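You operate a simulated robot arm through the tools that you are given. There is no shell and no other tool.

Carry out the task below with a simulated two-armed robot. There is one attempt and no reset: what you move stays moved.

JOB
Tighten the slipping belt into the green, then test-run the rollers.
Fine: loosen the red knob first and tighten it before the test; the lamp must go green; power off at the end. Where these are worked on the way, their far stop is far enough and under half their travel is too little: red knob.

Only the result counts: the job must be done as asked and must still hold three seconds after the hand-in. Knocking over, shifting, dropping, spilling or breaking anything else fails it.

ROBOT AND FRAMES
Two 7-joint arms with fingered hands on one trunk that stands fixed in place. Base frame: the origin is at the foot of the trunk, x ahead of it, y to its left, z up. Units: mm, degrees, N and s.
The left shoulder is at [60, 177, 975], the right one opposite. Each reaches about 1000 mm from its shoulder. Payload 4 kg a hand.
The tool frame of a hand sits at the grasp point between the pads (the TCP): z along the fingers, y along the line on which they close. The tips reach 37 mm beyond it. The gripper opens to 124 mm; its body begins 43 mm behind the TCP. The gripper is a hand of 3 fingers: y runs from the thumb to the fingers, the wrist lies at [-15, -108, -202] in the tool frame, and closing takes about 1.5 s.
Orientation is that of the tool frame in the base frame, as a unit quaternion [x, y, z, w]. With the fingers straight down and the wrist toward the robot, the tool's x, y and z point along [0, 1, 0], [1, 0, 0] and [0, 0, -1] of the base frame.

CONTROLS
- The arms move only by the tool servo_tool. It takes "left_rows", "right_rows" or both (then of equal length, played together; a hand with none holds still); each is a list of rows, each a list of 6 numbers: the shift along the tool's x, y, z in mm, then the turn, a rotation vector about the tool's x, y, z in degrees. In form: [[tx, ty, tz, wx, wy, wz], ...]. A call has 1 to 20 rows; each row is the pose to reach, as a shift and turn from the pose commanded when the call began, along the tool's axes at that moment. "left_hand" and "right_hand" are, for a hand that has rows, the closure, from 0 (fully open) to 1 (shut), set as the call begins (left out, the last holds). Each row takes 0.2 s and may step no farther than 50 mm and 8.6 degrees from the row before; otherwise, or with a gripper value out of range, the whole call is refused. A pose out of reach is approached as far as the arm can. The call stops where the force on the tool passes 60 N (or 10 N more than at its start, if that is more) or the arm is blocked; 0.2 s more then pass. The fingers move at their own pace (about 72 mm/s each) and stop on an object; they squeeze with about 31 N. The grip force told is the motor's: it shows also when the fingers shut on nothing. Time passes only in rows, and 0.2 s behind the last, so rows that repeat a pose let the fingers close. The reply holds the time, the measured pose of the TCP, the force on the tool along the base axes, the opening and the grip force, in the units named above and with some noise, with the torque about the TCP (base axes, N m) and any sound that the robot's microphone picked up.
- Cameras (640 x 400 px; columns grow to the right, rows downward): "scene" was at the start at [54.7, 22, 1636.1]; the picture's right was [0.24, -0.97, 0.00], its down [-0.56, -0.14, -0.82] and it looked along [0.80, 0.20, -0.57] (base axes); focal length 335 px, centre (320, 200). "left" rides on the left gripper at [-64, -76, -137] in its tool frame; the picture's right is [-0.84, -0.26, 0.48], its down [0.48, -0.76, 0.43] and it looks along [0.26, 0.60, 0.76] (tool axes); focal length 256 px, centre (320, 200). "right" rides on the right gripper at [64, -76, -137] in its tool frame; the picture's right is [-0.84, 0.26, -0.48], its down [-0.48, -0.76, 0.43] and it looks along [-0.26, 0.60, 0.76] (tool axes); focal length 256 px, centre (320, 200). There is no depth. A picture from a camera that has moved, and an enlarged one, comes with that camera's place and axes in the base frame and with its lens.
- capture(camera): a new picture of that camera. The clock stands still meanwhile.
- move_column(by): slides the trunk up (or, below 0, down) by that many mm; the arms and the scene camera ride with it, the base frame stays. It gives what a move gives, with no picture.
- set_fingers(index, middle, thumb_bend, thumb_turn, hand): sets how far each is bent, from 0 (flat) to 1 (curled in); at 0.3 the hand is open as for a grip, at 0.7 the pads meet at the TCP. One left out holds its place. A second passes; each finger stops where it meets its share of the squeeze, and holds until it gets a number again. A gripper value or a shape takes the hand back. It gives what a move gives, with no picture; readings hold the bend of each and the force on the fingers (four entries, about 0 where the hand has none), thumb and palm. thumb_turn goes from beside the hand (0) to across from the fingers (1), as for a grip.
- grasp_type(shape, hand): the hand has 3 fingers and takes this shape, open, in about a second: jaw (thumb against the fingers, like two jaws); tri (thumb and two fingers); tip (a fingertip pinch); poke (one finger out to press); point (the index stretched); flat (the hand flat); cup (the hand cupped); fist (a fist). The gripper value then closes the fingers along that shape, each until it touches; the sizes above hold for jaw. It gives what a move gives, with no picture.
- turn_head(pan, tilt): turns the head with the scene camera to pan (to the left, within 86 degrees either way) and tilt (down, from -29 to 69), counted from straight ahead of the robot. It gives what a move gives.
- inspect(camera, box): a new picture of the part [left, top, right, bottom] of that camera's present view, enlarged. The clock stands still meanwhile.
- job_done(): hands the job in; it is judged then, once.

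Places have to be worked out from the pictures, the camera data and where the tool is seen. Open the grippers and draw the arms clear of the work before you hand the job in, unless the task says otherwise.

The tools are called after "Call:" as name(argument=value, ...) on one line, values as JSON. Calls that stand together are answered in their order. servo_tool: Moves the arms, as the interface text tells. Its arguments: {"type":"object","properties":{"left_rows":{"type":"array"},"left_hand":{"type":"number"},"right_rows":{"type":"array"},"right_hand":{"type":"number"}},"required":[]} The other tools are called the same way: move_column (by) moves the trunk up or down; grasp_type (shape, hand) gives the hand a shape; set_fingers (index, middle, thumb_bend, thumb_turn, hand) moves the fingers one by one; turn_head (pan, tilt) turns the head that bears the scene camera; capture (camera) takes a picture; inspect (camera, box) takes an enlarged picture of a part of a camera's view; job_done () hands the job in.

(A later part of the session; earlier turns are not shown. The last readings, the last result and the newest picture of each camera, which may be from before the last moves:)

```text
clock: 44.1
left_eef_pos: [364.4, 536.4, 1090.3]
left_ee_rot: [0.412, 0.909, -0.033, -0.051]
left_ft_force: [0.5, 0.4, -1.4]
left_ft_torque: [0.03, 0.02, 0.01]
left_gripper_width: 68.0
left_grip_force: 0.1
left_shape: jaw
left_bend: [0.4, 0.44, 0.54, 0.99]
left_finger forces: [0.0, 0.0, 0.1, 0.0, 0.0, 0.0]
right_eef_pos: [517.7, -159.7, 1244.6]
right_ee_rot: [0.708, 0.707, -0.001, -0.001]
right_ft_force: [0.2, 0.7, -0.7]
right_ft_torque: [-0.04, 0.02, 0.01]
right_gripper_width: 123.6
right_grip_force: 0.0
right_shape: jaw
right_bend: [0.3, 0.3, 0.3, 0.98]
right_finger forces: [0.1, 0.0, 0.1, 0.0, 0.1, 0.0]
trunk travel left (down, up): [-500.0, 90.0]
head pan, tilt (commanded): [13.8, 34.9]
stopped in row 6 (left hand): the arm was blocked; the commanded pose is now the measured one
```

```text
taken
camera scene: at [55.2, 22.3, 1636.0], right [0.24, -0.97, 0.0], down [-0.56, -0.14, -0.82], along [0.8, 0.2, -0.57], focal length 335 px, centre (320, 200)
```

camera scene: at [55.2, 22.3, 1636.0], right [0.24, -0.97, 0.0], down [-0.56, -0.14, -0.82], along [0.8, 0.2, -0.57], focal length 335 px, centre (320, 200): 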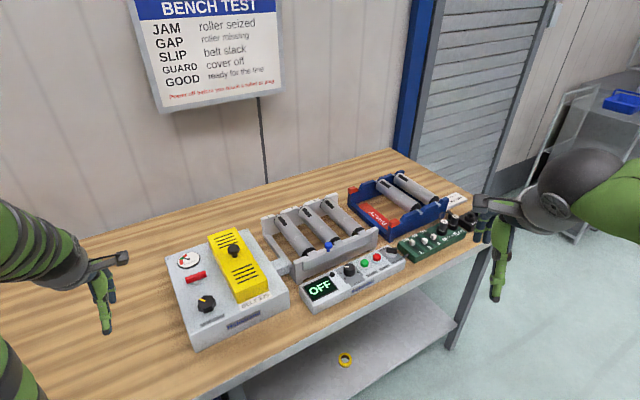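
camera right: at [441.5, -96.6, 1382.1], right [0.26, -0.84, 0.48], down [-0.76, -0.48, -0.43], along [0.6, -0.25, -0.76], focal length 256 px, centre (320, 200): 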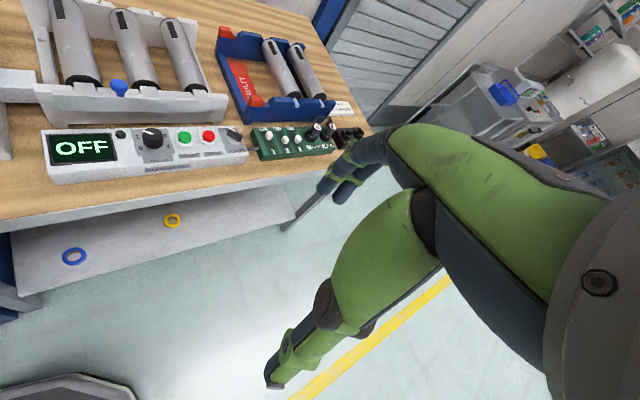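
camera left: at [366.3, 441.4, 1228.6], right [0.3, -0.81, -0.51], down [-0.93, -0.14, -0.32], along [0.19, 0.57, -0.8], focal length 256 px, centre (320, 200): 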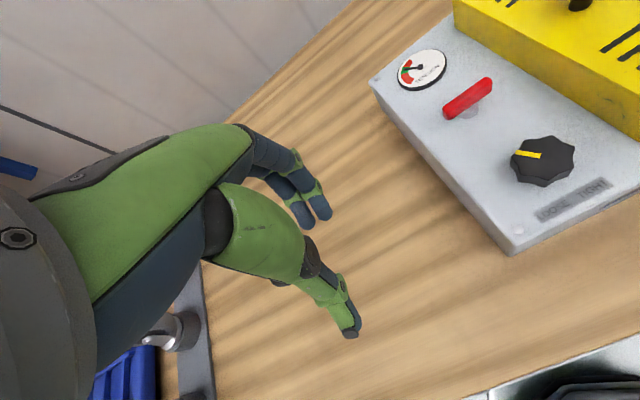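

The left arm is clear, having reached a joint limit on the way out. I'll check the gauge and the red bar closely.

Call:
inspect(camera="left", box=[370, 30, 530, 140])

Call:
inspect(camera="scene", box=[165, 240, 245, 320])

Call:
inspect(camera="left", box=[390, 40, 460, 100])

```text
3.64 times, centred on (450, 85) of left
camera zoom: at [366.3, 441.4, 1228.6], right [0.3, -0.81, -0.51], down [-0.93, -0.14, -0.32], along [0.19, 0.57, -0.8], focal length 931 px, centre (-153, 618)
```

zoom: 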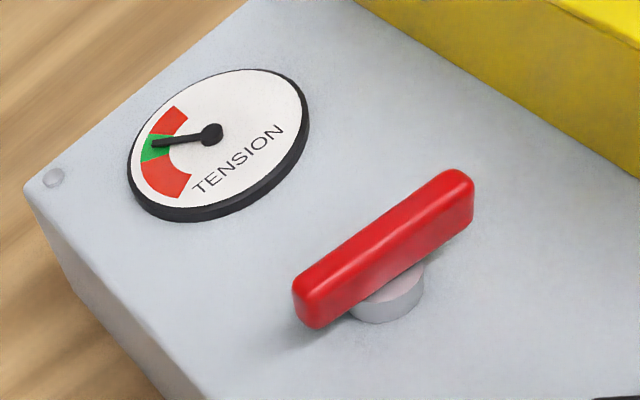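

```text
5.00 times, centred on (205, 280) of scene
camera zoom: at [55.2, 22.3, 1636.0], right [0.24, -0.97, 0.0], down [-0.56, -0.14, -0.82], along [0.8, 0.2, -0.57], focal length 1677 px, centre (895, -200)
```

zoom: 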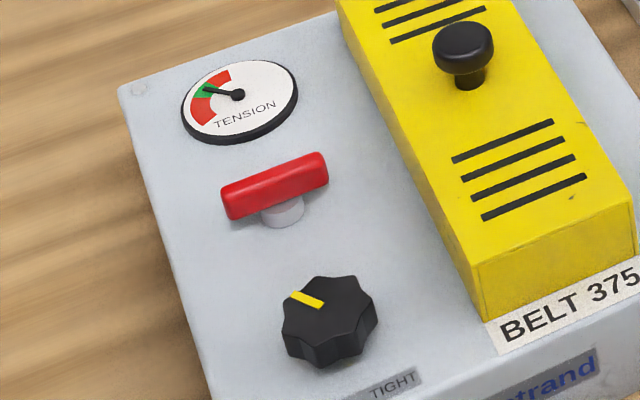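

```text
6.67 times, centred on (425, 70) of left
camera zoom: at [366.3, 441.4, 1228.6], right [0.3, -0.81, -0.51], down [-0.93, -0.14, -0.32], along [0.19, 0.57, -0.8], focal length 1707 px, centre (-380, 1067)
```

zoom: 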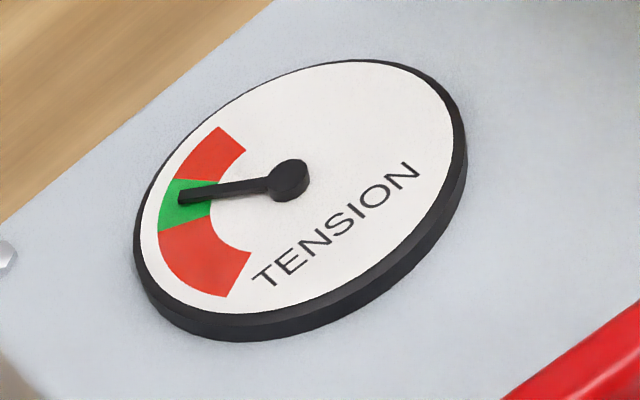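

The needle is in the green from both views and the red bar is back at its tight stop. Next is the control panel, so I'll bring the right hand over for a closer look at the power switch and buttons.

Call:
servo_tool(right_rows=[[16, 37, 19, 0, 0, 0], [33, 74, 38, 0, 0, 0], [50, 111, 57, 0, 0, 0], [66, 148, 76, 0, 0, 0], [83, 185, 95, 0, 0, 0], [100, 222, 115, 0, 0, 0]])

Call:
capture(camera="right")

Call:
capture(camera="scene")

```text
clock: 45.5
left_eef_pos: [366.8, 536.5, 1089.9]
left_ee_rot: [0.413, 0.909, -0.033, -0.05]
left_ft_force: [-0.6, -0.4, 0.2]
left_ft_torque: [0.0, -0.03, -0.01]
left_gripper_width: 68.4
left_grip_force: 0.1
left_shape: jaw
left_bend: [0.4, 0.44, 0.54, 0.99]
left_finger forces: [0.0, 0.0, 0.0, 0.0, 0.1, 0.1]
right_eef_pos: [741.0, -59.3, 1129.9]
right_ee_rot: [0.708, 0.707, 0.0, 0.0]
right_ft_force: [0.3, -0.4, -0.1]
right_ft_torque: [0.05, 0.0, 0.01]
right_gripper_width: 123.5
right_grip_force: 0.0
right_shape: jaw
right_bend: [0.3, 0.3, 0.3, 0.98]
right_finger forces: [0.0, 0.0, 0.1, 0.0, 0.1, 0.0]
trunk travel left (down, up): [-500.0, 90.0]
head pan, tilt (commanded): [13.8, 34.9]
```

```text
taken
camera right: at [665.6, 4.2, 1267.3], right [0.26, -0.84, 0.48], down [-0.76, -0.48, -0.43], along [0.6, -0.26, -0.76], focal length 256 px, centre (320, 200)
```

right: 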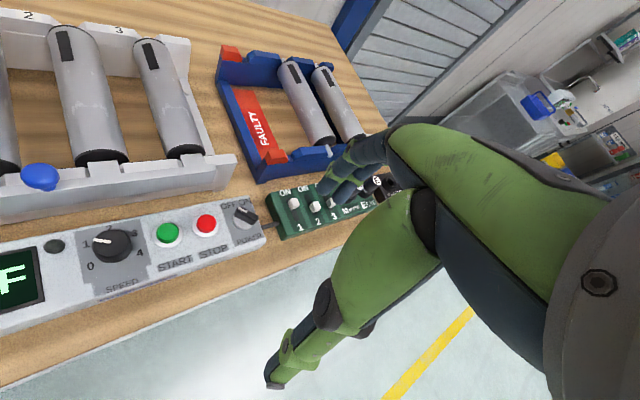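

```text
taken
camera scene: at [55.9, 22.5, 1636.0], right [0.24, -0.97, 0.0], down [-0.56, -0.14, -0.82], along [0.8, 0.2, -0.57], focal length 335 px, centre (320, 200)
```

scene: 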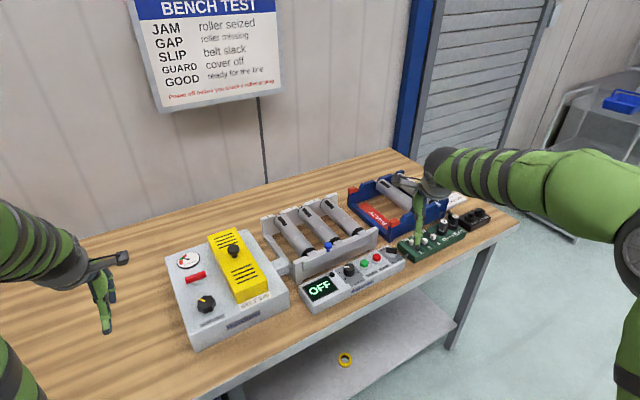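

Call:
inspect(camera="right", box=[130, 180, 290, 280])

Call:
inspect(camera="scene", box=[350, 235, 414, 275])

Call:
inspect(camera="right", box=[260, 170, 400, 250])

```text
4.00 times, centred on (210, 230) of right
camera zoom: at [665.6, 4.2, 1267.3], right [0.26, -0.84, 0.48], down [-0.76, -0.48, -0.43], along [0.6, -0.26, -0.76], focal length 1024 px, centre (760, 80)
```

zoom: 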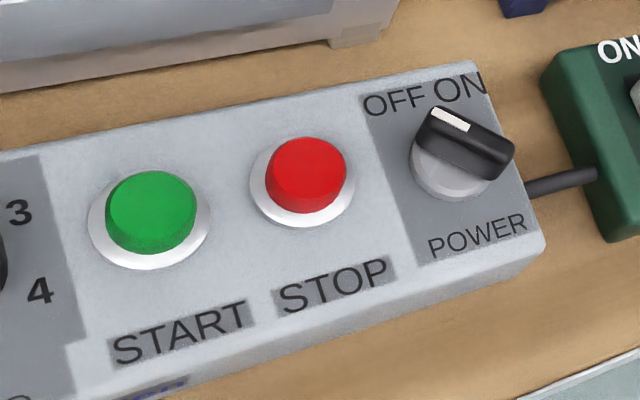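

```text
10.00 times, centred on (382, 255) of scene
camera zoom: at [55.9, 22.5, 1636.0], right [0.24, -0.97, 0.0], down [-0.56, -0.14, -0.82], along [0.8, 0.2, -0.57], focal length 3354 px, centre (-300, -350)
```

zoom: 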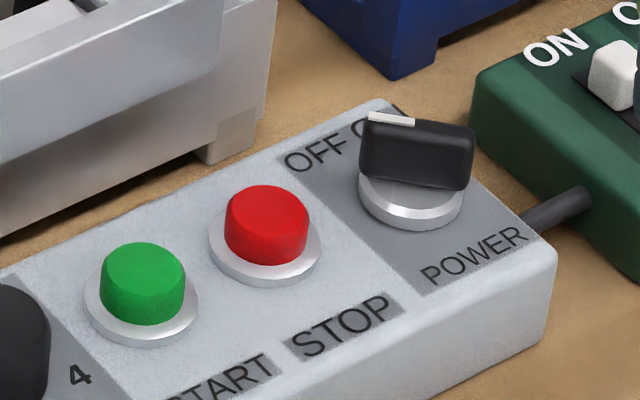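

```text
4.57 times, centred on (330, 210) of right
camera zoom: at [665.6, 4.2, 1267.3], right [0.26, -0.84, 0.48], down [-0.76, -0.48, -0.43], along [0.6, -0.26, -0.76], focal length 1170 px, centre (274, 154)
```

zoom: 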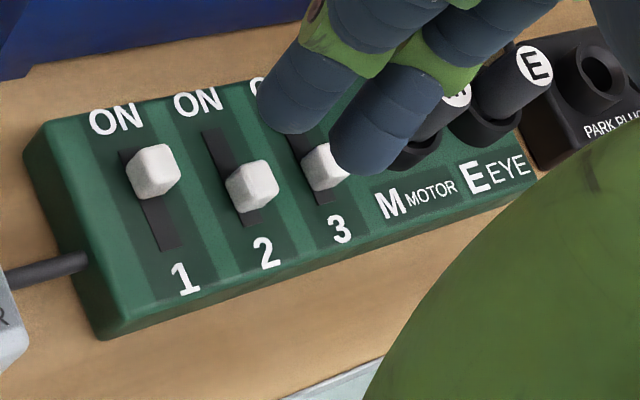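

The power knob is a bar lying along base y, centred near [843, -11] with its top at about z 932 and its pointer on OFF. The hand is already oriented to close across it along x, so I'll move above it with the jaw partly closed.

Call:
servo_tool(right_rows=[[12, 26, 20, 0, 0, 0], [24, 52, 45, 0, 0, 0], [36, 78, 75, 0, 0, 0], [48, 102, 105, 0, 0, 0], [48, 102, 120, 0, 0, 0]], right_hand=0.55)

Call:
capture(camera="right")

Call:
inspect(camera="scene", box=[330, 170, 490, 290])

```text
clock: 46.7
left_eef_pos: [364.9, 537.3, 1089.6]
left_ee_rot: [0.412, 0.909, -0.033, -0.049]
left_ft_force: [0.8, 1.6, 0.1]
left_ft_torque: [0.03, 0.02, 0.0]
left_gripper_width: 67.8
left_grip_force: 0.2
left_shape: jaw
left_bend: [0.4, 0.44, 0.54, 0.99]
left_finger forces: [0.0, 0.0, 0.1, 0.1, 0.0, 0.0]
right_eef_pos: [841.3, -13.1, 1009.5]
right_ee_rot: [0.707, 0.707, 0.0, 0.0]
right_ft_force: [0.0, 0.4, 0.1]
right_ft_torque: [-0.01, 0.01, 0.0]
right_gripper_width: 56.2
right_grip_force: 0.1
right_shape: jaw
right_bend: [0.44, 0.48, 0.57, 1.0]
right_finger forces: [0.0, 0.1, 0.1, 0.0, 0.1, 0.0]
trunk travel left (down, up): [-500.0, 90.0]
head pan, tilt (commanded): [13.8, 34.9]
```

```text
taken
camera right: at [766.3, 51.5, 1146.8], right [0.26, -0.84, 0.48], down [-0.76, -0.48, -0.43], along [0.6, -0.26, -0.76], focal length 256 px, centre (320, 200)
```

right: 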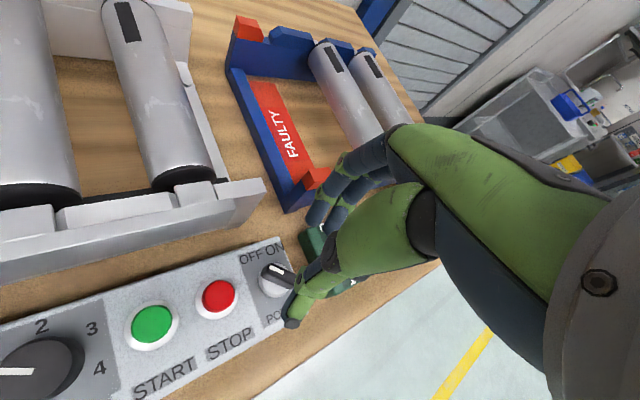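

```text
3.33 times, centred on (410, 230) of scene
camera zoom: at [54.6, 21.9, 1636.1], right [0.24, -0.97, 0.0], down [-0.56, -0.14, -0.82], along [0.8, 0.2, -0.57], focal length 1118 px, centre (20, 100)
```

zoom: 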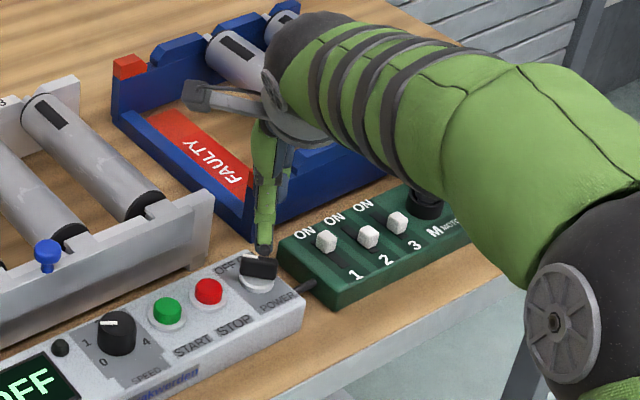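

I'll zoom in to check the alignment over the power knob.

Call:
inspect(camera="right", box=[220, 220, 350, 340])

```text
3.33 times, centred on (285, 280) of right
camera zoom: at [766.3, 51.5, 1146.8], right [0.26, -0.84, 0.48], down [-0.76, -0.48, -0.43], along [0.6, -0.26, -0.76], focal length 853 px, centre (437, -67)
```

zoom: 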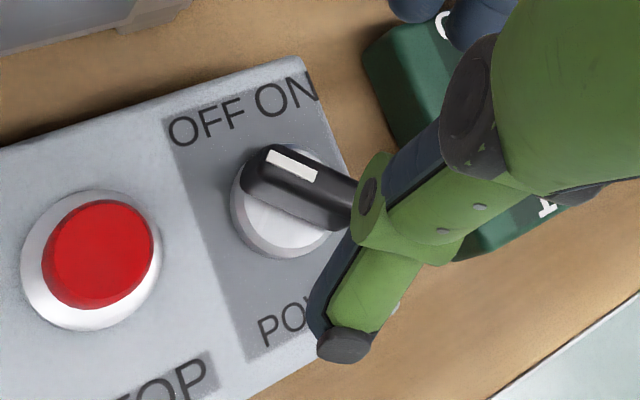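

The knob centre is about [-2, +1] mm from the TCP axis. I'll correct that and go down to about z 956 first.

Call:
servo_tool(right_rows=[[1.2, -2.3, 15, 0, 0, 0], [1.2, -2.3, 30, 0, 0, 0], [1.2, -2.3, 44, 0, 0, 0], [1.2, -2.3, 53, 0, 0, 0]])

Call:
capture(camera="right")

Call:
inspect(camera="scene", box=[360, 210, 440, 270])

```text
clock: 47.7
left_eef_pos: [365.9, 536.5, 1089.6]
left_ee_rot: [0.413, 0.909, -0.033, -0.049]
left_ft_force: [-0.7, -0.3, 0.6]
left_ft_torque: [-0.01, -0.01, -0.02]
left_gripper_width: 67.9
left_grip_force: 0.0
left_shape: jaw
left_bend: [0.4, 0.44, 0.54, 0.99]
left_finger forces: [0.1, 0.0, 0.1, 0.1, 0.0, 0.0]
right_eef_pos: [839.3, -9.8, 956.2]
right_ee_rot: [0.707, 0.707, 0.001, 0.0]
right_ft_force: [0.5, -0.2, -0.1]
right_ft_torque: [0.02, -0.03, -0.01]
right_gripper_width: 56.1
right_grip_force: 0.0
right_shape: jaw
right_bend: [0.44, 0.48, 0.57, 1.0]
right_finger forces: [0.0, 0.0, 0.0, 0.1, 0.0, 0.0]
trunk travel left (down, up): [-500.0, 90.0]
head pan, tilt (commanded): [13.8, 34.9]
```

```text
taken
camera right: at [764.0, 53.0, 1093.5], right [0.26, -0.84, 0.48], down [-0.76, -0.48, -0.43], along [0.6, -0.26, -0.76], focal length 256 px, centre (320, 200)
```

right: 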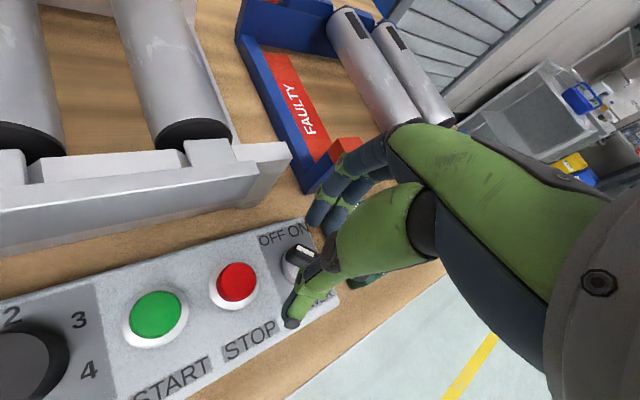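

```text
6.67 times, centred on (400, 240) of scene
camera zoom: at [54.9, 22.1, 1636.1], right [0.24, -0.97, 0.0], down [-0.56, -0.14, -0.82], along [0.8, 0.2, -0.57], focal length 2236 px, centre (-213, -67)
```

zoom: 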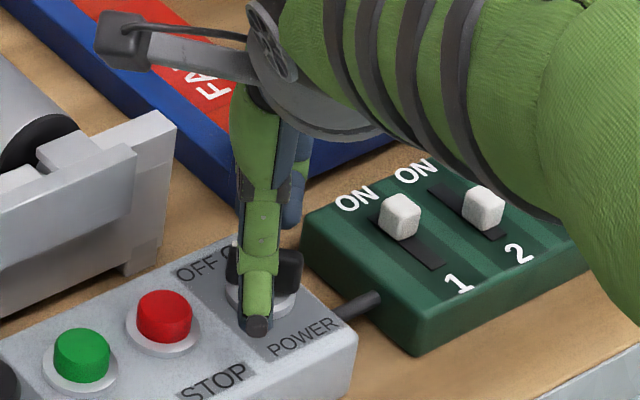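

The thumb is in front of the knob and centred, with no contact. I'll lower 4 mm and close.

Call:
servo_tool(right_rows=[[0, 0, 2, 0, 0, 0], [0, 0, 4, 0, 0, 0]])

Call:
servo_tool(right_rows=[[0, 0, 0, 0, 0, 0], [0, 0, 0, 0, 0, 0], [0, 0, 0, 0, 0, 0], [0, 0, 0, 0, 0, 0], [0, 0, 0, 0, 0, 0], [0, 0, 0, 0, 0, 0]], right_hand=1.0)

Call:
capture(camera="right")

Call:
inspect(camera="scene", box=[360, 210, 440, 270])

```text
clock: 48.3
left_eef_pos: [365.8, 536.0, 1090.5]
left_ee_rot: [0.413, 0.909, -0.032, -0.049]
left_ft_force: [0.0, 0.0, -0.8]
left_ft_torque: [-0.02, -0.02, 0.0]
left_gripper_width: 68.2
left_grip_force: 0.0
left_shape: jaw
left_bend: [0.4, 0.44, 0.54, 0.99]
left_finger forces: [0.1, 0.0, 0.1, 0.0, 0.0, 0.0]
right_eef_pos: [840.5, -11.0, 953.4]
right_ee_rot: [0.707, 0.707, 0.0, 0.0]
right_ft_force: [-0.4, 0.1, 0.6]
right_ft_torque: [0.02, 0.01, 0.02]
right_gripper_width: 56.1
right_grip_force: 0.1
right_shape: jaw
right_bend: [0.44, 0.48, 0.57, 1.0]
right_finger forces: [0.0, 0.0, 0.0, 0.0, 0.1, 0.0]
trunk travel left (down, up): [-500.0, 90.0]
head pan, tilt (commanded): [13.8, 34.9]
```

```text
clock: 49.7
left_eef_pos: [365.0, 535.4, 1089.5]
left_ee_rot: [0.412, 0.909, -0.033, -0.049]
left_ft_force: [0.8, 0.6, 0.5]
left_ft_torque: [0.03, 0.0, 0.03]
left_gripper_width: 67.9
left_grip_force: 0.0
left_shape: jaw
left_bend: [0.4, 0.44, 0.54, 0.99]
left_finger forces: [0.0, 0.0, 0.0, 0.0, 0.1, 0.0]
right_eef_pos: [838.5, -10.2, 951.9]
right_ee_rot: [0.707, 0.707, 0.001, 0.0]
right_ft_force: [-1.7, 0.0, 1.8]
right_ft_torque: [-0.03, -0.15, -0.03]
right_gripper_width: 9.9
right_grip_force: 31.1
right_shape: jaw
right_bend: [0.63, 0.64, 0.68, 1.0]
right_finger forces: [18.8, 10.3, 0.0, 0.0, 30.5, 0.0]
trunk travel left (down, up): [-500.0, 90.0]
head pan, tilt (commanded): [13.8, 34.9]
```

```text
taken
camera right: at [764.0, 52.8, 1090.0], right [0.26, -0.84, 0.48], down [-0.76, -0.48, -0.43], along [0.6, -0.26, -0.76], focal length 256 px, centre (320, 200)
```

right: 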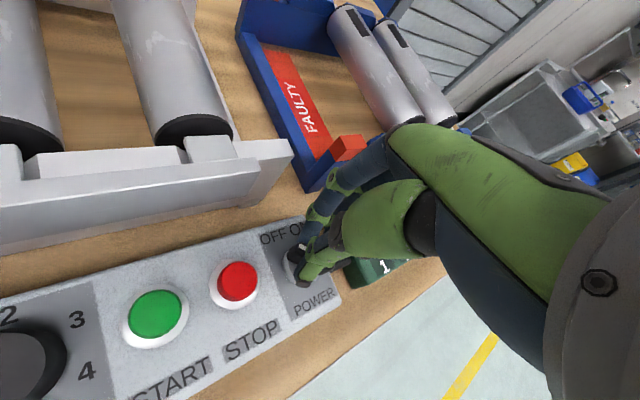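

```text
6.67 times, centred on (400, 240) of scene
camera zoom: at [54.4, 22.0, 1636.1], right [0.24, -0.97, 0.0], down [-0.56, -0.14, -0.82], along [0.8, 0.2, -0.57], focal length 2236 px, centre (-213, -67)
```

zoom: 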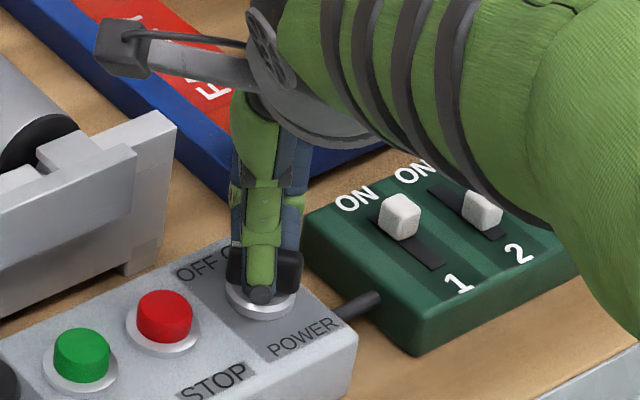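

The power knob is gripped. I'll turn it clockwise toward ON in stages.

Call:
servo_tool(right_rows=[[0, 0, 0, 0, 0, 2], [0, 0, 0, 0, 0, 6], [0, 0, 0, 0, 0, 11], [0, 0, 0, 0, 0, 16], [0, 0, 0, 0, 0, 21], [0, 0, 0, 0, 0, 26], [0, 0, 0, 0, 0, 31], [0, 0, 0, 0, 0, 36], [0, 0, 0, 0, 0, 40]])

Call:
capture(camera="right")

Call:
capture(camera="scene")

```text
clock: 51.7
left_eef_pos: [366.3, 537.0, 1090.3]
left_ee_rot: [0.413, 0.909, -0.032, -0.05]
left_ft_force: [-0.1, 1.0, 0.0]
left_ft_torque: [-0.02, -0.04, 0.0]
left_gripper_width: 68.1
left_grip_force: 0.1
left_shape: jaw
left_bend: [0.4, 0.44, 0.54, 0.99]
left_finger forces: [0.0, 0.1, 0.0, 0.1, 0.0, 0.1]
right_eef_pos: [839.9, -9.0, 953.0]
right_ee_rot: [0.906, 0.422, 0.001, -0.001]
right_ft_force: [10.5, 8.6, 0.3]
right_ft_torque: [0.11, -0.43, 0.1]
right_gripper_width: 8.9
right_grip_force: 31.5
right_shape: jaw
right_bend: [0.63, 0.64, 0.68, 1.0]
right_finger forces: [20.2, 11.9, 0.1, 0.1, 29.6, 0.0]
trunk travel left (down, up): [-500.0, 90.0]
head pan, tilt (commanded): [13.8, 34.9]
```

```text
taken
camera right: at [823.5, 88.2, 1090.3], right [-0.34, -0.81, 0.48], down [-0.89, 0.12, -0.44], along [0.29, -0.58, -0.76], focal length 256 px, centre (320, 200)
```

right: 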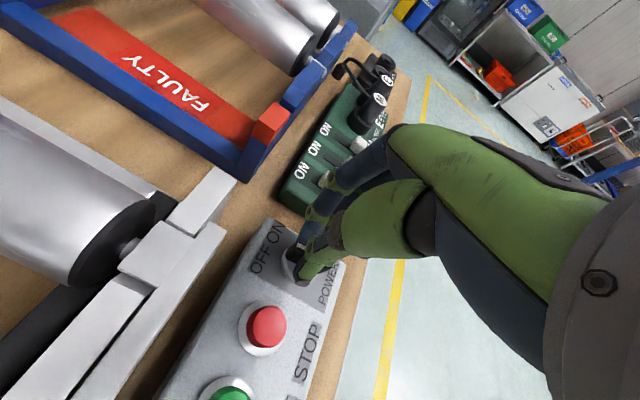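

```text
taken
camera scene: at [55.8, 23.0, 1636.0], right [0.24, -0.97, 0.0], down [-0.56, -0.14, -0.82], along [0.8, 0.2, -0.57], focal length 335 px, centre (320, 200)
```

scene: 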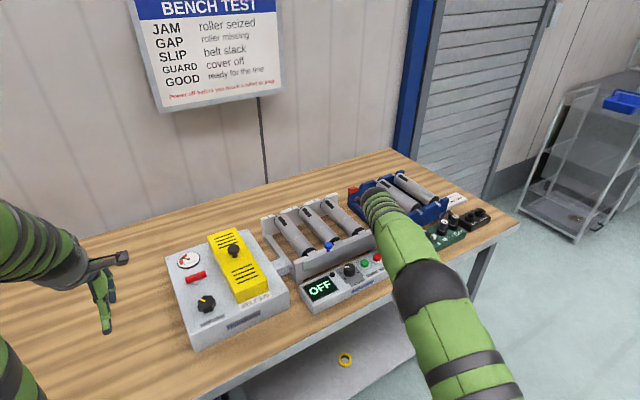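

The knob turns with little resistance, and 40° is not yet ON. I'll continue clockwise.

Call:
servo_tool(right_rows=[[0, 0, 0, 0, 0, 3], [0, 0, 0, 0, 0, 7], [0, 0, 0, 0, 0, 11], [0, 0, 0, 0, 0, 15], [0, 0, 0, 0, 0, 20], [0, 0, 0, 0, 0, 25]])

Call:
capture(camera="right")

Call:
inspect(camera="scene", box=[290, 210, 450, 310])

```text
clock: 53.1
left_eef_pos: [367.7, 537.2, 1088.6]
left_ee_rot: [0.412, 0.909, -0.033, -0.049]
left_ft_force: [-0.5, -0.9, -0.2]
left_ft_torque: [0.01, 0.0, -0.05]
left_gripper_width: 68.2
left_grip_force: 0.0
left_shape: jaw
left_bend: [0.4, 0.44, 0.54, 0.99]
left_finger forces: [0.1, 0.0, 0.0, 0.1, 0.1, 0.0]
right_eef_pos: [826.7, -10.7, 951.8]
right_ee_rot: [0.976, 0.218, 0.004, 0.001]
right_ft_force: [34.6, 16.3, 12.7]
right_ft_torque: [0.17, -1.05, 0.33]
right_gripper_width: 7.4
right_grip_force: 31.2
right_shape: jaw
right_bend: [0.61, 0.72, 0.73, 0.92]
right_finger forces: [20.0, 4.6, 0.1, 0.0, 42.5, 0.0]
right hand out of reach, approached as far as the arm can: row 5, 6
trunk travel left (down, up): [-500.0, 90.0]
head pan, tilt (commanded): [13.8, 34.9]
```

```text
taken
camera right: at [852.4, 84.7, 1089.3], right [-0.65, -0.59, 0.48], down [-0.76, 0.48, -0.44], along [0.03, -0.65, -0.76], focal length 256 px, centre (320, 200)
```

right: 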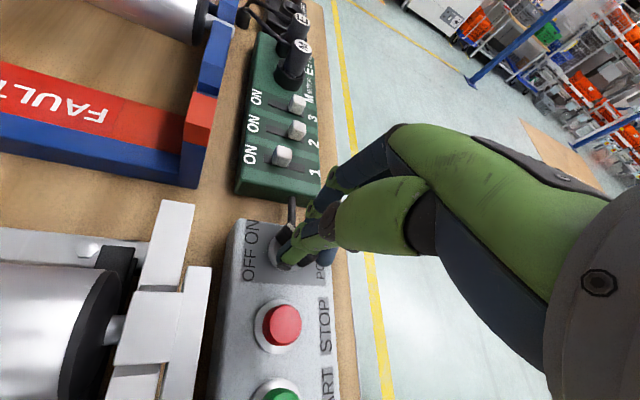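

```text
4.00 times, centred on (370, 260) of scene
camera zoom: at [57.7, 23.5, 1636.1], right [0.24, -0.97, 0.0], down [-0.56, -0.14, -0.82], along [0.8, 0.2, -0.57], focal length 1342 px, centre (120, -40)
```

zoom: 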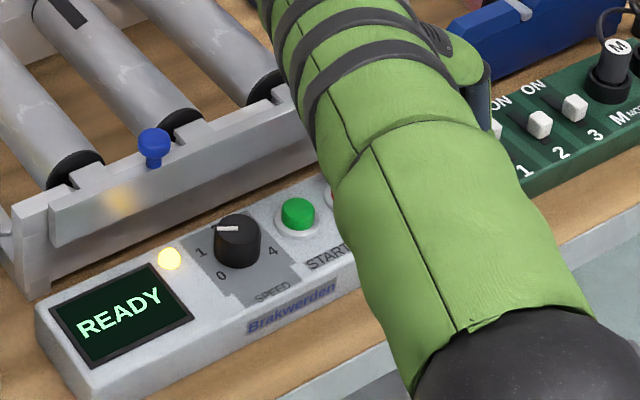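

The display reads READY with a yellow lamp, so the power is on. The arm reached its limit, so I'll open the hand now and lift away carefully.

Call:
servo_tool(right_rows=[[0, 0, 0, 0, 0, 0], [0, 0, 0, 0, 0, 0], [0, 0, 0, 0, 0, 0], [0, 0, 0, 0, 0, 0]], right_hand=0.6)

Call:
capture(camera="right")

```text
clock: 54.1
left_eef_pos: [364.9, 536.7, 1089.7]
left_ee_rot: [0.413, 0.909, -0.032, -0.049]
left_ft_force: [-0.2, 0.5, -0.3]
left_ft_torque: [0.0, 0.04, -0.01]
left_gripper_width: 67.9
left_grip_force: 0.0
left_shape: jaw
left_bend: [0.4, 0.44, 0.54, 0.99]
left_finger forces: [0.0, 0.0, 0.0, 0.0, 0.0, 0.1]
right_eef_pos: [823.3, -13.2, 949.2]
right_ee_rot: [0.977, 0.215, 0.0, 0.001]
right_ft_force: [-3.1, -6.7, -0.7]
right_ft_torque: [-0.29, 0.07, 0.16]
right_gripper_width: 45.7
right_grip_force: 0.1
right_shape: jaw
right_bend: [0.47, 0.5, 0.6, 1.0]
right_finger forces: [0.0, 0.0, 0.0, 0.1, 6.5, 0.0]
trunk travel left (down, up): [-500.0, 90.0]
head pan, tilt (commanded): [13.8, 34.9]
```

```text
taken
camera right: at [849.5, 81.7, 1086.7], right [-0.65, -0.59, 0.48], down [-0.76, 0.49, -0.43], along [0.02, -0.65, -0.76], focal length 256 px, centre (320, 200)
```

right: 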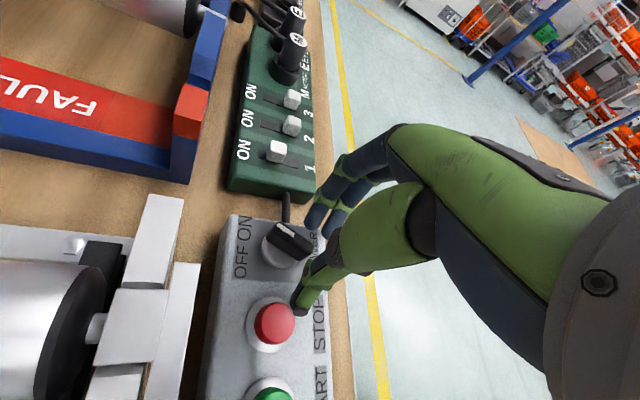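

The hand is open, with the thumb lightly touching beside the STOP button. I'll raise the hand straight up and away.

Call:
servo_tool(right_rows=[[-12, -4, -10, 0, 0, 0], [-16, -5.4, -25, 0, 0, 0], [-16, -5.4, -60, 0, 0, 0], [-16, -5.4, -100, 0, 0, 0], [-16, -5.4, -130, 0, 0, 0]])

Call:
capture(camera="right")

Call:
capture(camera="scene")

```text
clock: 55.3
left_eef_pos: [365.1, 536.6, 1090.4]
left_ee_rot: [0.412, 0.909, -0.032, -0.049]
left_ft_force: [0.6, -0.9, -0.5]
left_ft_torque: [0.03, -0.02, -0.03]
left_gripper_width: 68.0
left_grip_force: 0.0
left_shape: jaw
left_bend: [0.4, 0.44, 0.54, 0.99]
left_finger forces: [0.1, 0.0, 0.1, 0.0, 0.0, 0.0]
right_eef_pos: [806.6, -14.4, 1080.3]
right_ee_rot: [0.976, 0.216, 0.0, 0.0]
right_ft_force: [0.4, -0.7, 0.6]
right_ft_torque: [-0.01, 0.02, 0.02]
right_gripper_width: 49.2
right_grip_force: 0.0
right_shape: jaw
right_bend: [0.47, 0.5, 0.59, 1.0]
right_finger forces: [0.1, 0.0, 0.0, 0.0, 0.1, 0.1]
trunk travel left (down, up): [-500.0, 90.0]
head pan, tilt (commanded): [13.8, 34.9]
```

```text
taken
camera right: at [832.6, 80.6, 1217.2], right [-0.65, -0.59, 0.48], down [-0.76, 0.49, -0.43], along [0.02, -0.65, -0.76], focal length 256 px, centre (320, 200)
```

right: 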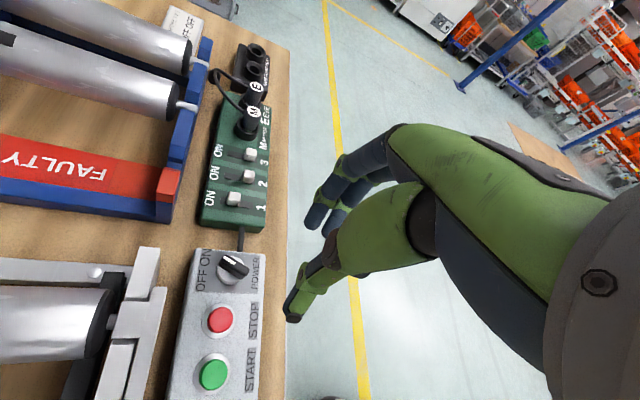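

```text
taken
camera scene: at [54.8, 21.9, 1636.0], right [0.24, -0.97, 0.0], down [-0.56, -0.14, -0.82], along [0.8, 0.2, -0.57], focal length 335 px, centre (320, 200)
```

scene: 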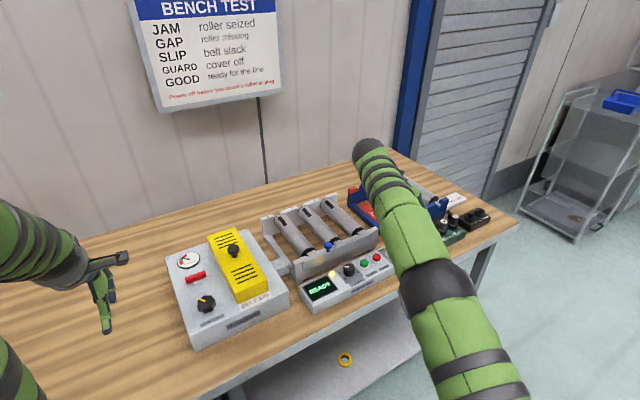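

The display is READY and nothing is running. I'll turn the right hand back to its earlier orientation, pull it in a little, and give it the poke shape to press START.

Call:
servo_tool(right_rows=[[-3, -11, -4, 0, 0, -8], [-6, -22, -8, 0, 0, -16], [-9, -33, -12, 0, 0, -24], [-12, -44, -16, 0, 0, -32], [-15, -55, -20, 0, 0, -40], [-18, -66, -24, 0, 0, -48], [-21, -77, -28, 0, 0, -56], [-24.5, -89, -30, 0, 0, -64.8]])

Call:
grasp_type(shape="poke", hand="right")

Call:
capture(camera="right")

Call:
capture(camera="scene")

```text
refused: row 8 steps farther than a row can; nothing moved
```

```text
clock: 56.2
left_eef_pos: [365.7, 536.4, 1090.2]
left_ee_rot: [0.412, 0.909, -0.033, -0.048]
left_ft_force: [0.5, 0.4, 0.0]
left_ft_torque: [0.03, 0.02, 0.0]
left_gripper_width: 68.3
left_grip_force: 0.0
left_shape: jaw
left_bend: [0.4, 0.44, 0.54, 0.99]
left_finger forces: [0.0, 0.0, 0.0, 0.0, 0.0, 0.0]
right_eef_pos: [806.4, -14.4, 1079.6]
right_ee_rot: [0.976, 0.216, 0.0, -0.001]
right_ft_force: [0.5, 0.7, -1.1]
right_ft_torque: [0.03, 0.0, 0.0]
right_gripper_width: 0.0
right_grip_force: 0.0
right_shape: poke
right_bend: [0.7, 0.7, 0.0, 1.0]
right_finger forces: [0.0, 0.0, 0.0, 0.0, 0.1, 0.1]
trunk travel left (down, up): [-500.0, 90.0]
head pan, tilt (commanded): [13.8, 34.9]
```

```text
taken
camera right: at [832.6, 80.9, 1216.9], right [-0.65, -0.59, 0.48], down [-0.76, 0.49, -0.43], along [0.02, -0.65, -0.76], focal length 256 px, centre (320, 200)
```

right: 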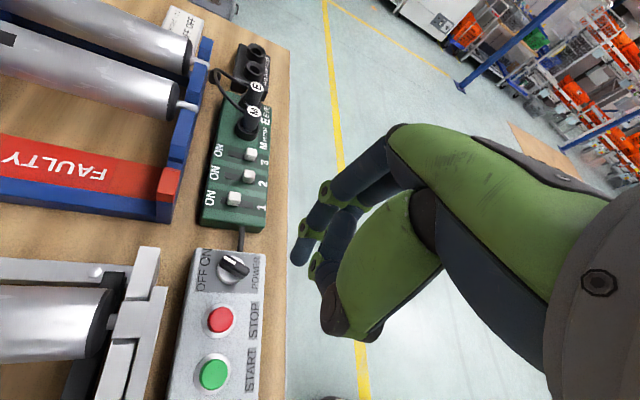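

```text
taken
camera scene: at [54.8, 22.1, 1636.1], right [0.24, -0.97, 0.0], down [-0.56, -0.14, -0.82], along [0.8, 0.2, -0.57], focal length 335 px, centre (320, 200)
```

scene: 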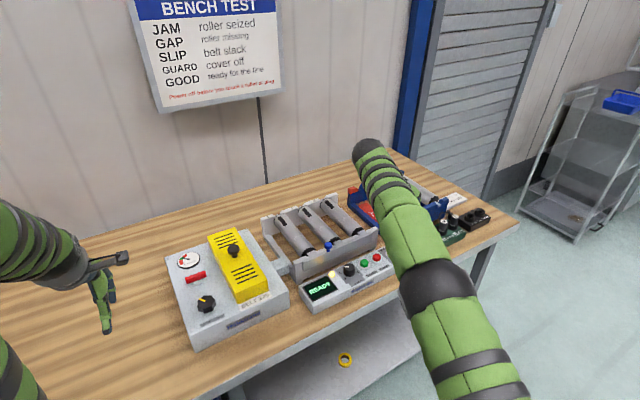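

The rotation call was refused for too large a final step, but the hand is now in the poke shape with the fingertips pointing down. I'll redo the rotation with smaller steps.

Call:
servo_tool(right_rows=[[-3, -10, -4, 0, 0, -7.2], [-6, -20, -8, 0, 0, -14.4], [-9, -30, -12, 0, 0, -21.6], [-12, -40, -16, 0, 0, -28.8], [-15, -50, -20, 0, 0, -36], [-18, -60, -24, 0, 0, -43.2], [-21, -70, -27, 0, 0, -50.4], [-23, -80, -30, 0, 0, -57.6], [-24.5, -89, -30, 0, 0, -64.8]])

Call:
capture(camera="right")

Call:
capture(camera="scene")

```text
clock: 58.2
left_eef_pos: [365.9, 535.3, 1090.7]
left_ee_rot: [0.412, 0.909, -0.032, -0.049]
left_ft_force: [0.3, -1.3, 0.3]
left_ft_torque: [0.02, -0.02, -0.01]
left_gripper_width: 67.9
left_grip_force: 0.0
left_shape: jaw
left_bend: [0.4, 0.44, 0.54, 0.99]
left_finger forces: [0.1, 0.0, 0.1, 0.0, 0.1, 0.0]
right_eef_pos: [746.6, 54.9, 1110.5]
right_ee_rot: [0.708, 0.706, -0.001, 0.0]
right_ft_force: [-0.3, -0.2, -0.3]
right_ft_torque: [0.03, -0.02, 0.03]
right_gripper_width: 0.1
right_grip_force: 0.0
right_shape: poke
right_bend: [0.7, 0.7, 0.0, 1.0]
right_finger forces: [0.1, 0.0, 0.1, 0.0, 0.0, 0.1]
trunk travel left (down, up): [-500.0, 90.0]
head pan, tilt (commanded): [13.8, 34.9]
```

```text
taken
camera right: at [671.2, 119.0, 1247.8], right [0.26, -0.84, 0.48], down [-0.76, -0.48, -0.43], along [0.6, -0.26, -0.76], focal length 256 px, centre (320, 200)
```

right: 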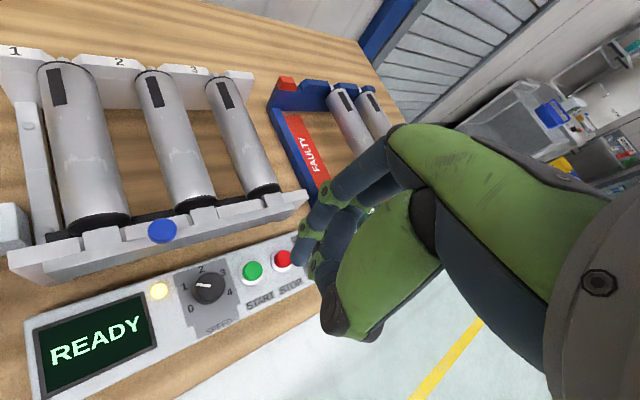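

```text
taken
camera scene: at [54.7, 21.7, 1636.1], right [0.24, -0.97, 0.0], down [-0.56, -0.14, -0.82], along [0.8, 0.2, -0.57], focal length 335 px, centre (320, 200)
```

scene: 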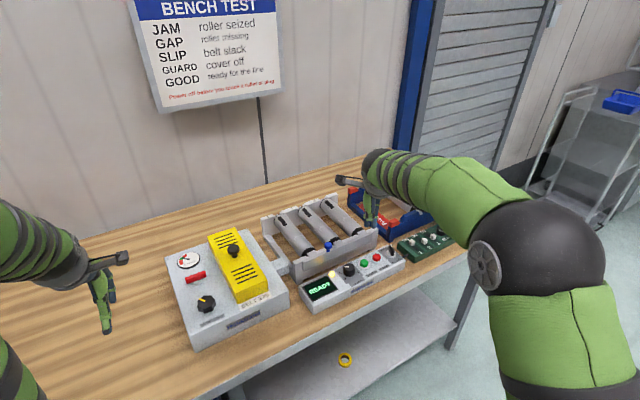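

I'll zoom in on the fingertips to find exactly where they are relative to the TCP.

Call:
inspect(camera="right", box=[230, 200, 390, 320])

Call:
inspect(camera="scene", box=[330, 165, 430, 285])

```text
3.33 times, centred on (310, 260) of right
camera zoom: at [671.2, 119.0, 1247.8], right [0.26, -0.84, 0.48], down [-0.76, -0.48, -0.43], along [0.6, -0.26, -0.76], focal length 853 px, centre (353, 0)
```

zoom: 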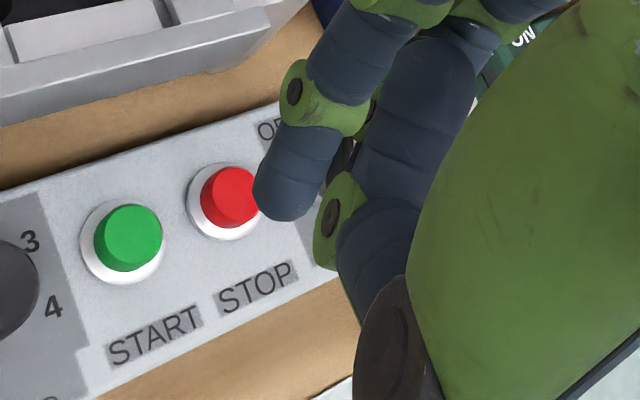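

```text
3.33 times, centred on (380, 225) of scene
camera zoom: at [54.7, 21.7, 1636.1], right [0.24, -0.97, 0.0], down [-0.56, -0.14, -0.82], along [0.8, 0.2, -0.57], focal length 1118 px, centre (120, 117)
```

zoom: 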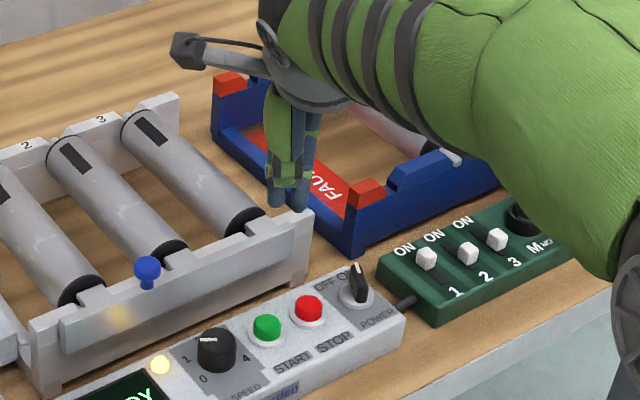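

The two fingertips straddle the TCP axis about ±9 mm along y, so both will land on the START cap at [780, 64]. I'll move above it and lower partway.

Call:
servo_tool(right_rows=[[4, 16, 20, 0, 0, 0], [8.6, 32, 45, 0, 0, 0], [8.6, 32, 80, 0, 0, 0], [8.6, 32, 115, 0, 0, 0], [8.6, 32, 130, 0, 0, 0]])

Call:
capture(camera="right")

Call:
inspect(camera="scene", box=[310, 190, 430, 300])

```text
clock: 59.4
left_eef_pos: [365.9, 536.6, 1090.5]
left_ee_rot: [0.412, 0.909, -0.032, -0.049]
left_ft_force: [-0.2, -0.2, 0.3]
left_ft_torque: [-0.02, -0.01, 0.01]
left_gripper_width: 67.9
left_grip_force: 0.1
left_shape: jaw
left_bend: [0.4, 0.44, 0.54, 0.99]
left_finger forces: [0.0, 0.0, 0.0, 0.1, 0.0, 0.0]
right_eef_pos: [778.6, 64.1, 981.2]
right_ee_rot: [0.708, 0.706, 0.0, 0.0]
right_ft_force: [-0.3, 0.4, -0.3]
right_ft_torque: [-0.02, 0.0, -0.05]
right_gripper_width: 0.1
right_grip_force: 0.0
right_shape: poke
right_bend: [0.7, 0.7, 0.0, 1.0]
right_finger forces: [0.0, 0.0, 0.1, 0.0, 0.1, 0.0]
trunk travel left (down, up): [-500.0, 90.0]
head pan, tilt (commanded): [13.8, 34.9]
```

```text
taken
camera right: at [703.5, 127.8, 1116.8], right [0.25, -0.84, 0.48], down [-0.76, -0.48, -0.43], along [0.6, -0.26, -0.76], focal length 256 px, centre (320, 200)
```

right: 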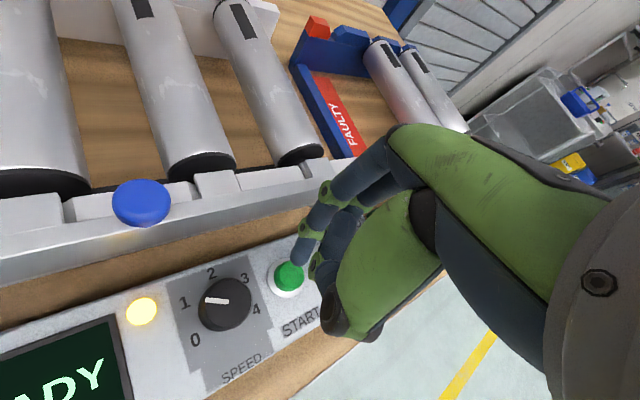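

```text
3.64 times, centred on (370, 245) of scene
camera zoom: at [54.8, 22.1, 1636.1], right [0.24, -0.97, 0.0], down [-0.56, -0.14, -0.82], along [0.8, 0.2, -0.57], focal length 1220 px, centre (138, 36)
```

zoom: 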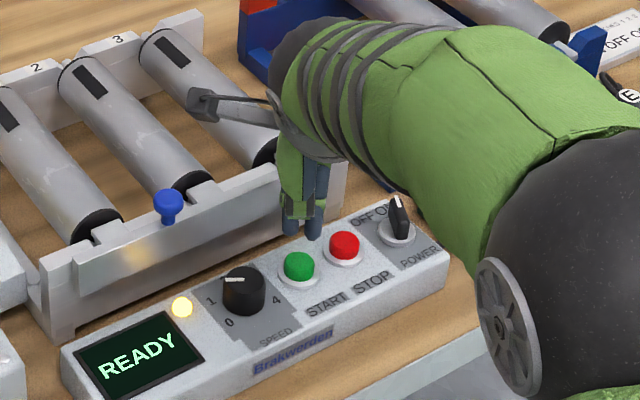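

The fingertips are lined up over START. I'll go down gently and press until the force rises or the press registers.

Call:
servo_tool(right_rows=[[0, 0, 8, 0, 0, 0], [0, 0, 16, 0, 0, 0], [0, 0, 22, 0, 0, 0], [0, 0, 25, 0, 0, 0], [0, 0, 27, 0, 0, 0], [0, 0, 29, 0, 0, 0], [0, 0, 30, 0, 0, 0]])

Call:
inspect(camera="scene", box=[290, 190, 430, 310])

```text
clock: 61.0
left_eef_pos: [365.1, 536.4, 1090.6]
left_ee_rot: [0.412, 0.909, -0.033, -0.048]
left_ft_force: [0.8, 0.5, -0.1]
left_ft_torque: [0.05, -0.01, 0.02]
left_gripper_width: 68.1
left_grip_force: 0.1
left_shape: jaw
left_bend: [0.4, 0.44, 0.54, 0.99]
left_finger forces: [0.0, 0.0, 0.0, 0.0, 0.1, 0.0]
right_eef_pos: [778.8, 64.7, 951.6]
right_ee_rot: [0.708, 0.706, 0.0, 0.0]
right_ft_force: [0.0, 1.8, 2.6]
right_ft_torque: [0.08, 0.01, -0.03]
right_gripper_width: 0.1
right_grip_force: 0.0
right_shape: poke
right_bend: [0.7, 0.7, 0.0, 1.0]
right_finger forces: [3.0, 0.0, 0.1, 0.0, 0.0, 0.1]
trunk travel left (down, up): [-500.0, 90.0]
head pan, tilt (commanded): [13.8, 34.9]
heard: click
```

```text
3.33 times, centred on (360, 250) of scene
camera zoom: at [54.5, 22.2, 1636.1], right [0.24, -0.97, 0.0], down [-0.56, -0.14, -0.82], along [0.8, 0.2, -0.57], focal length 1118 px, centre (187, 33)
```

zoom: 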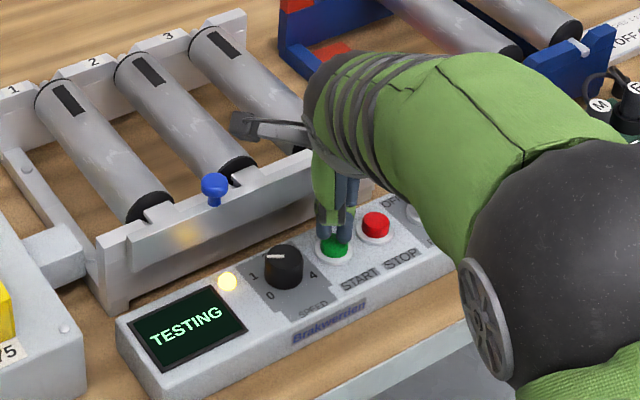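

I heard a click and the display reads TESTING. I'll lift the finger off the button and wait for the test to finish.

Call:
servo_tool(right_rows=[[0, 0, -10, 0, 0, 0], [0, 0, -30, 0, 0, 0], [0, 0, -30, 0, 0, 0], [0, 0, -30, 0, 0, 0], [0, 0, -30, 0, 0, 0], [0, 0, -30, 0, 0, 0], [0, 0, -30, 0, 0, 0], [0, 0, -30, 0, 0, 0], [0, 0, -30, 0, 0, 0], [0, 0, -30, 0, 0, 0]])

Call:
inspect(camera="scene", box=[290, 190, 430, 310])

```text
clock: 63.2
left_eef_pos: [365.9, 536.9, 1089.9]
left_ee_rot: [0.413, 0.909, -0.032, -0.049]
left_ft_force: [0.5, -0.1, -0.1]
left_ft_torque: [0.03, 0.03, 0.03]
left_gripper_width: 68.0
left_grip_force: 0.0
left_shape: jaw
left_bend: [0.4, 0.44, 0.54, 0.99]
left_finger forces: [0.1, 0.0, 0.0, 0.1, 0.0, 0.0]
right_eef_pos: [779.4, 64.0, 981.3]
right_ee_rot: [0.708, 0.706, -0.001, 0.001]
right_ft_force: [0.4, 0.3, 0.4]
right_ft_torque: [0.01, 0.0, 0.03]
right_gripper_width: 0.0
right_grip_force: 0.1
right_shape: poke
right_bend: [0.7, 0.7, 0.0, 1.0]
right_finger forces: [0.0, 0.0, 0.0, 0.0, 0.0, 0.0]
trunk travel left (down, up): [-500.0, 90.0]
head pan, tilt (commanded): [13.8, 34.9]
```

```text
3.33 times, centred on (360, 250) of scene
camera zoom: at [54.8, 22.1, 1636.1], right [0.24, -0.97, 0.0], down [-0.56, -0.14, -0.82], along [0.8, 0.2, -0.57], focal length 1118 px, centre (187, 33)
```

zoom: 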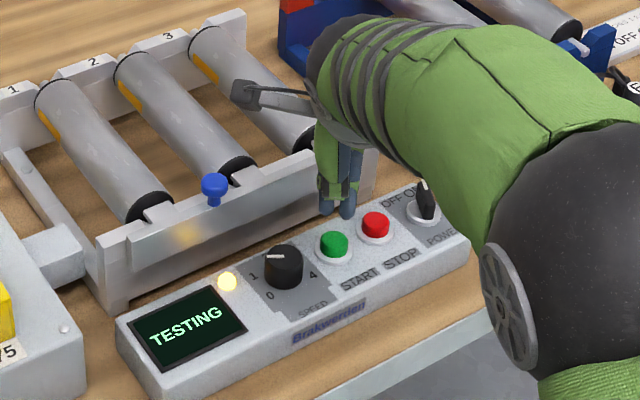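

The rollers are turning. I'll move the hand a little higher and wait for the result.

Call:
servo_tool(right_rows=[[0, 0, -20, 0, 0, 0], [0, 0, -40, 0, 0, 0], [0, 0, -40, 0, 0, 0], [0, 0, -40, 0, 0, 0], [0, 0, -40, 0, 0, 0], [0, 0, -40, 0, 0, 0], [0, 0, -40, 0, 0, 0], [0, 0, -40, 0, 0, 0], [0, 0, -40, 0, 0, 0], [0, 0, -40, 0, 0, 0], [0, 0, -40, 0, 0, 0], [0, 0, -40, 0, 0, 0]])

Call:
inspect(camera="scene", box=[290, 190, 430, 310])

```text
clock: 65.8
left_eef_pos: [365.6, 536.2, 1090.4]
left_ee_rot: [0.412, 0.909, -0.032, -0.049]
left_ft_force: [0.7, 0.1, 0.8]
left_ft_torque: [0.02, 0.01, 0.0]
left_gripper_width: 68.2
left_grip_force: 0.0
left_shape: jaw
left_bend: [0.4, 0.44, 0.54, 0.99]
left_finger forces: [0.1, 0.0, 0.0, 0.0, 0.0, 0.0]
right_eef_pos: [777.7, 64.8, 1021.2]
right_ee_rot: [0.709, 0.706, 0.0, 0.0]
right_ft_force: [-0.3, -0.1, -0.6]
right_ft_torque: [0.0, 0.03, 0.0]
right_gripper_width: 0.0
right_grip_force: 0.0
right_shape: poke
right_bend: [0.7, 0.7, 0.0, 1.0]
right_finger forces: [0.0, 0.0, 0.0, 0.0, 0.0, 0.1]
trunk travel left (down, up): [-500.0, 90.0]
head pan, tilt (commanded): [13.8, 34.9]
```

```text
3.33 times, centred on (360, 250) of scene
camera zoom: at [54.7, 22.1, 1636.1], right [0.24, -0.97, 0.0], down [-0.56, -0.14, -0.82], along [0.8, 0.2, -0.57], focal length 1118 px, centre (187, 33)
```

zoom: 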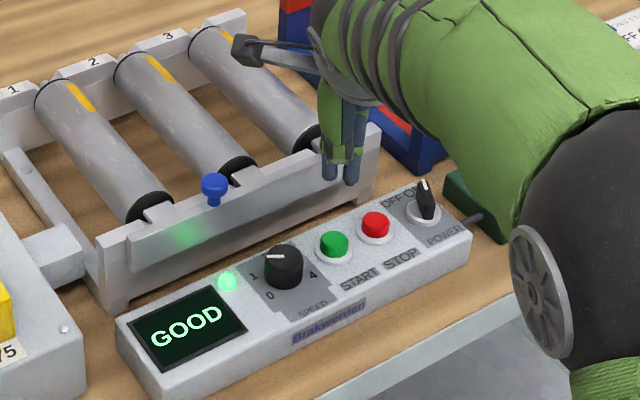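

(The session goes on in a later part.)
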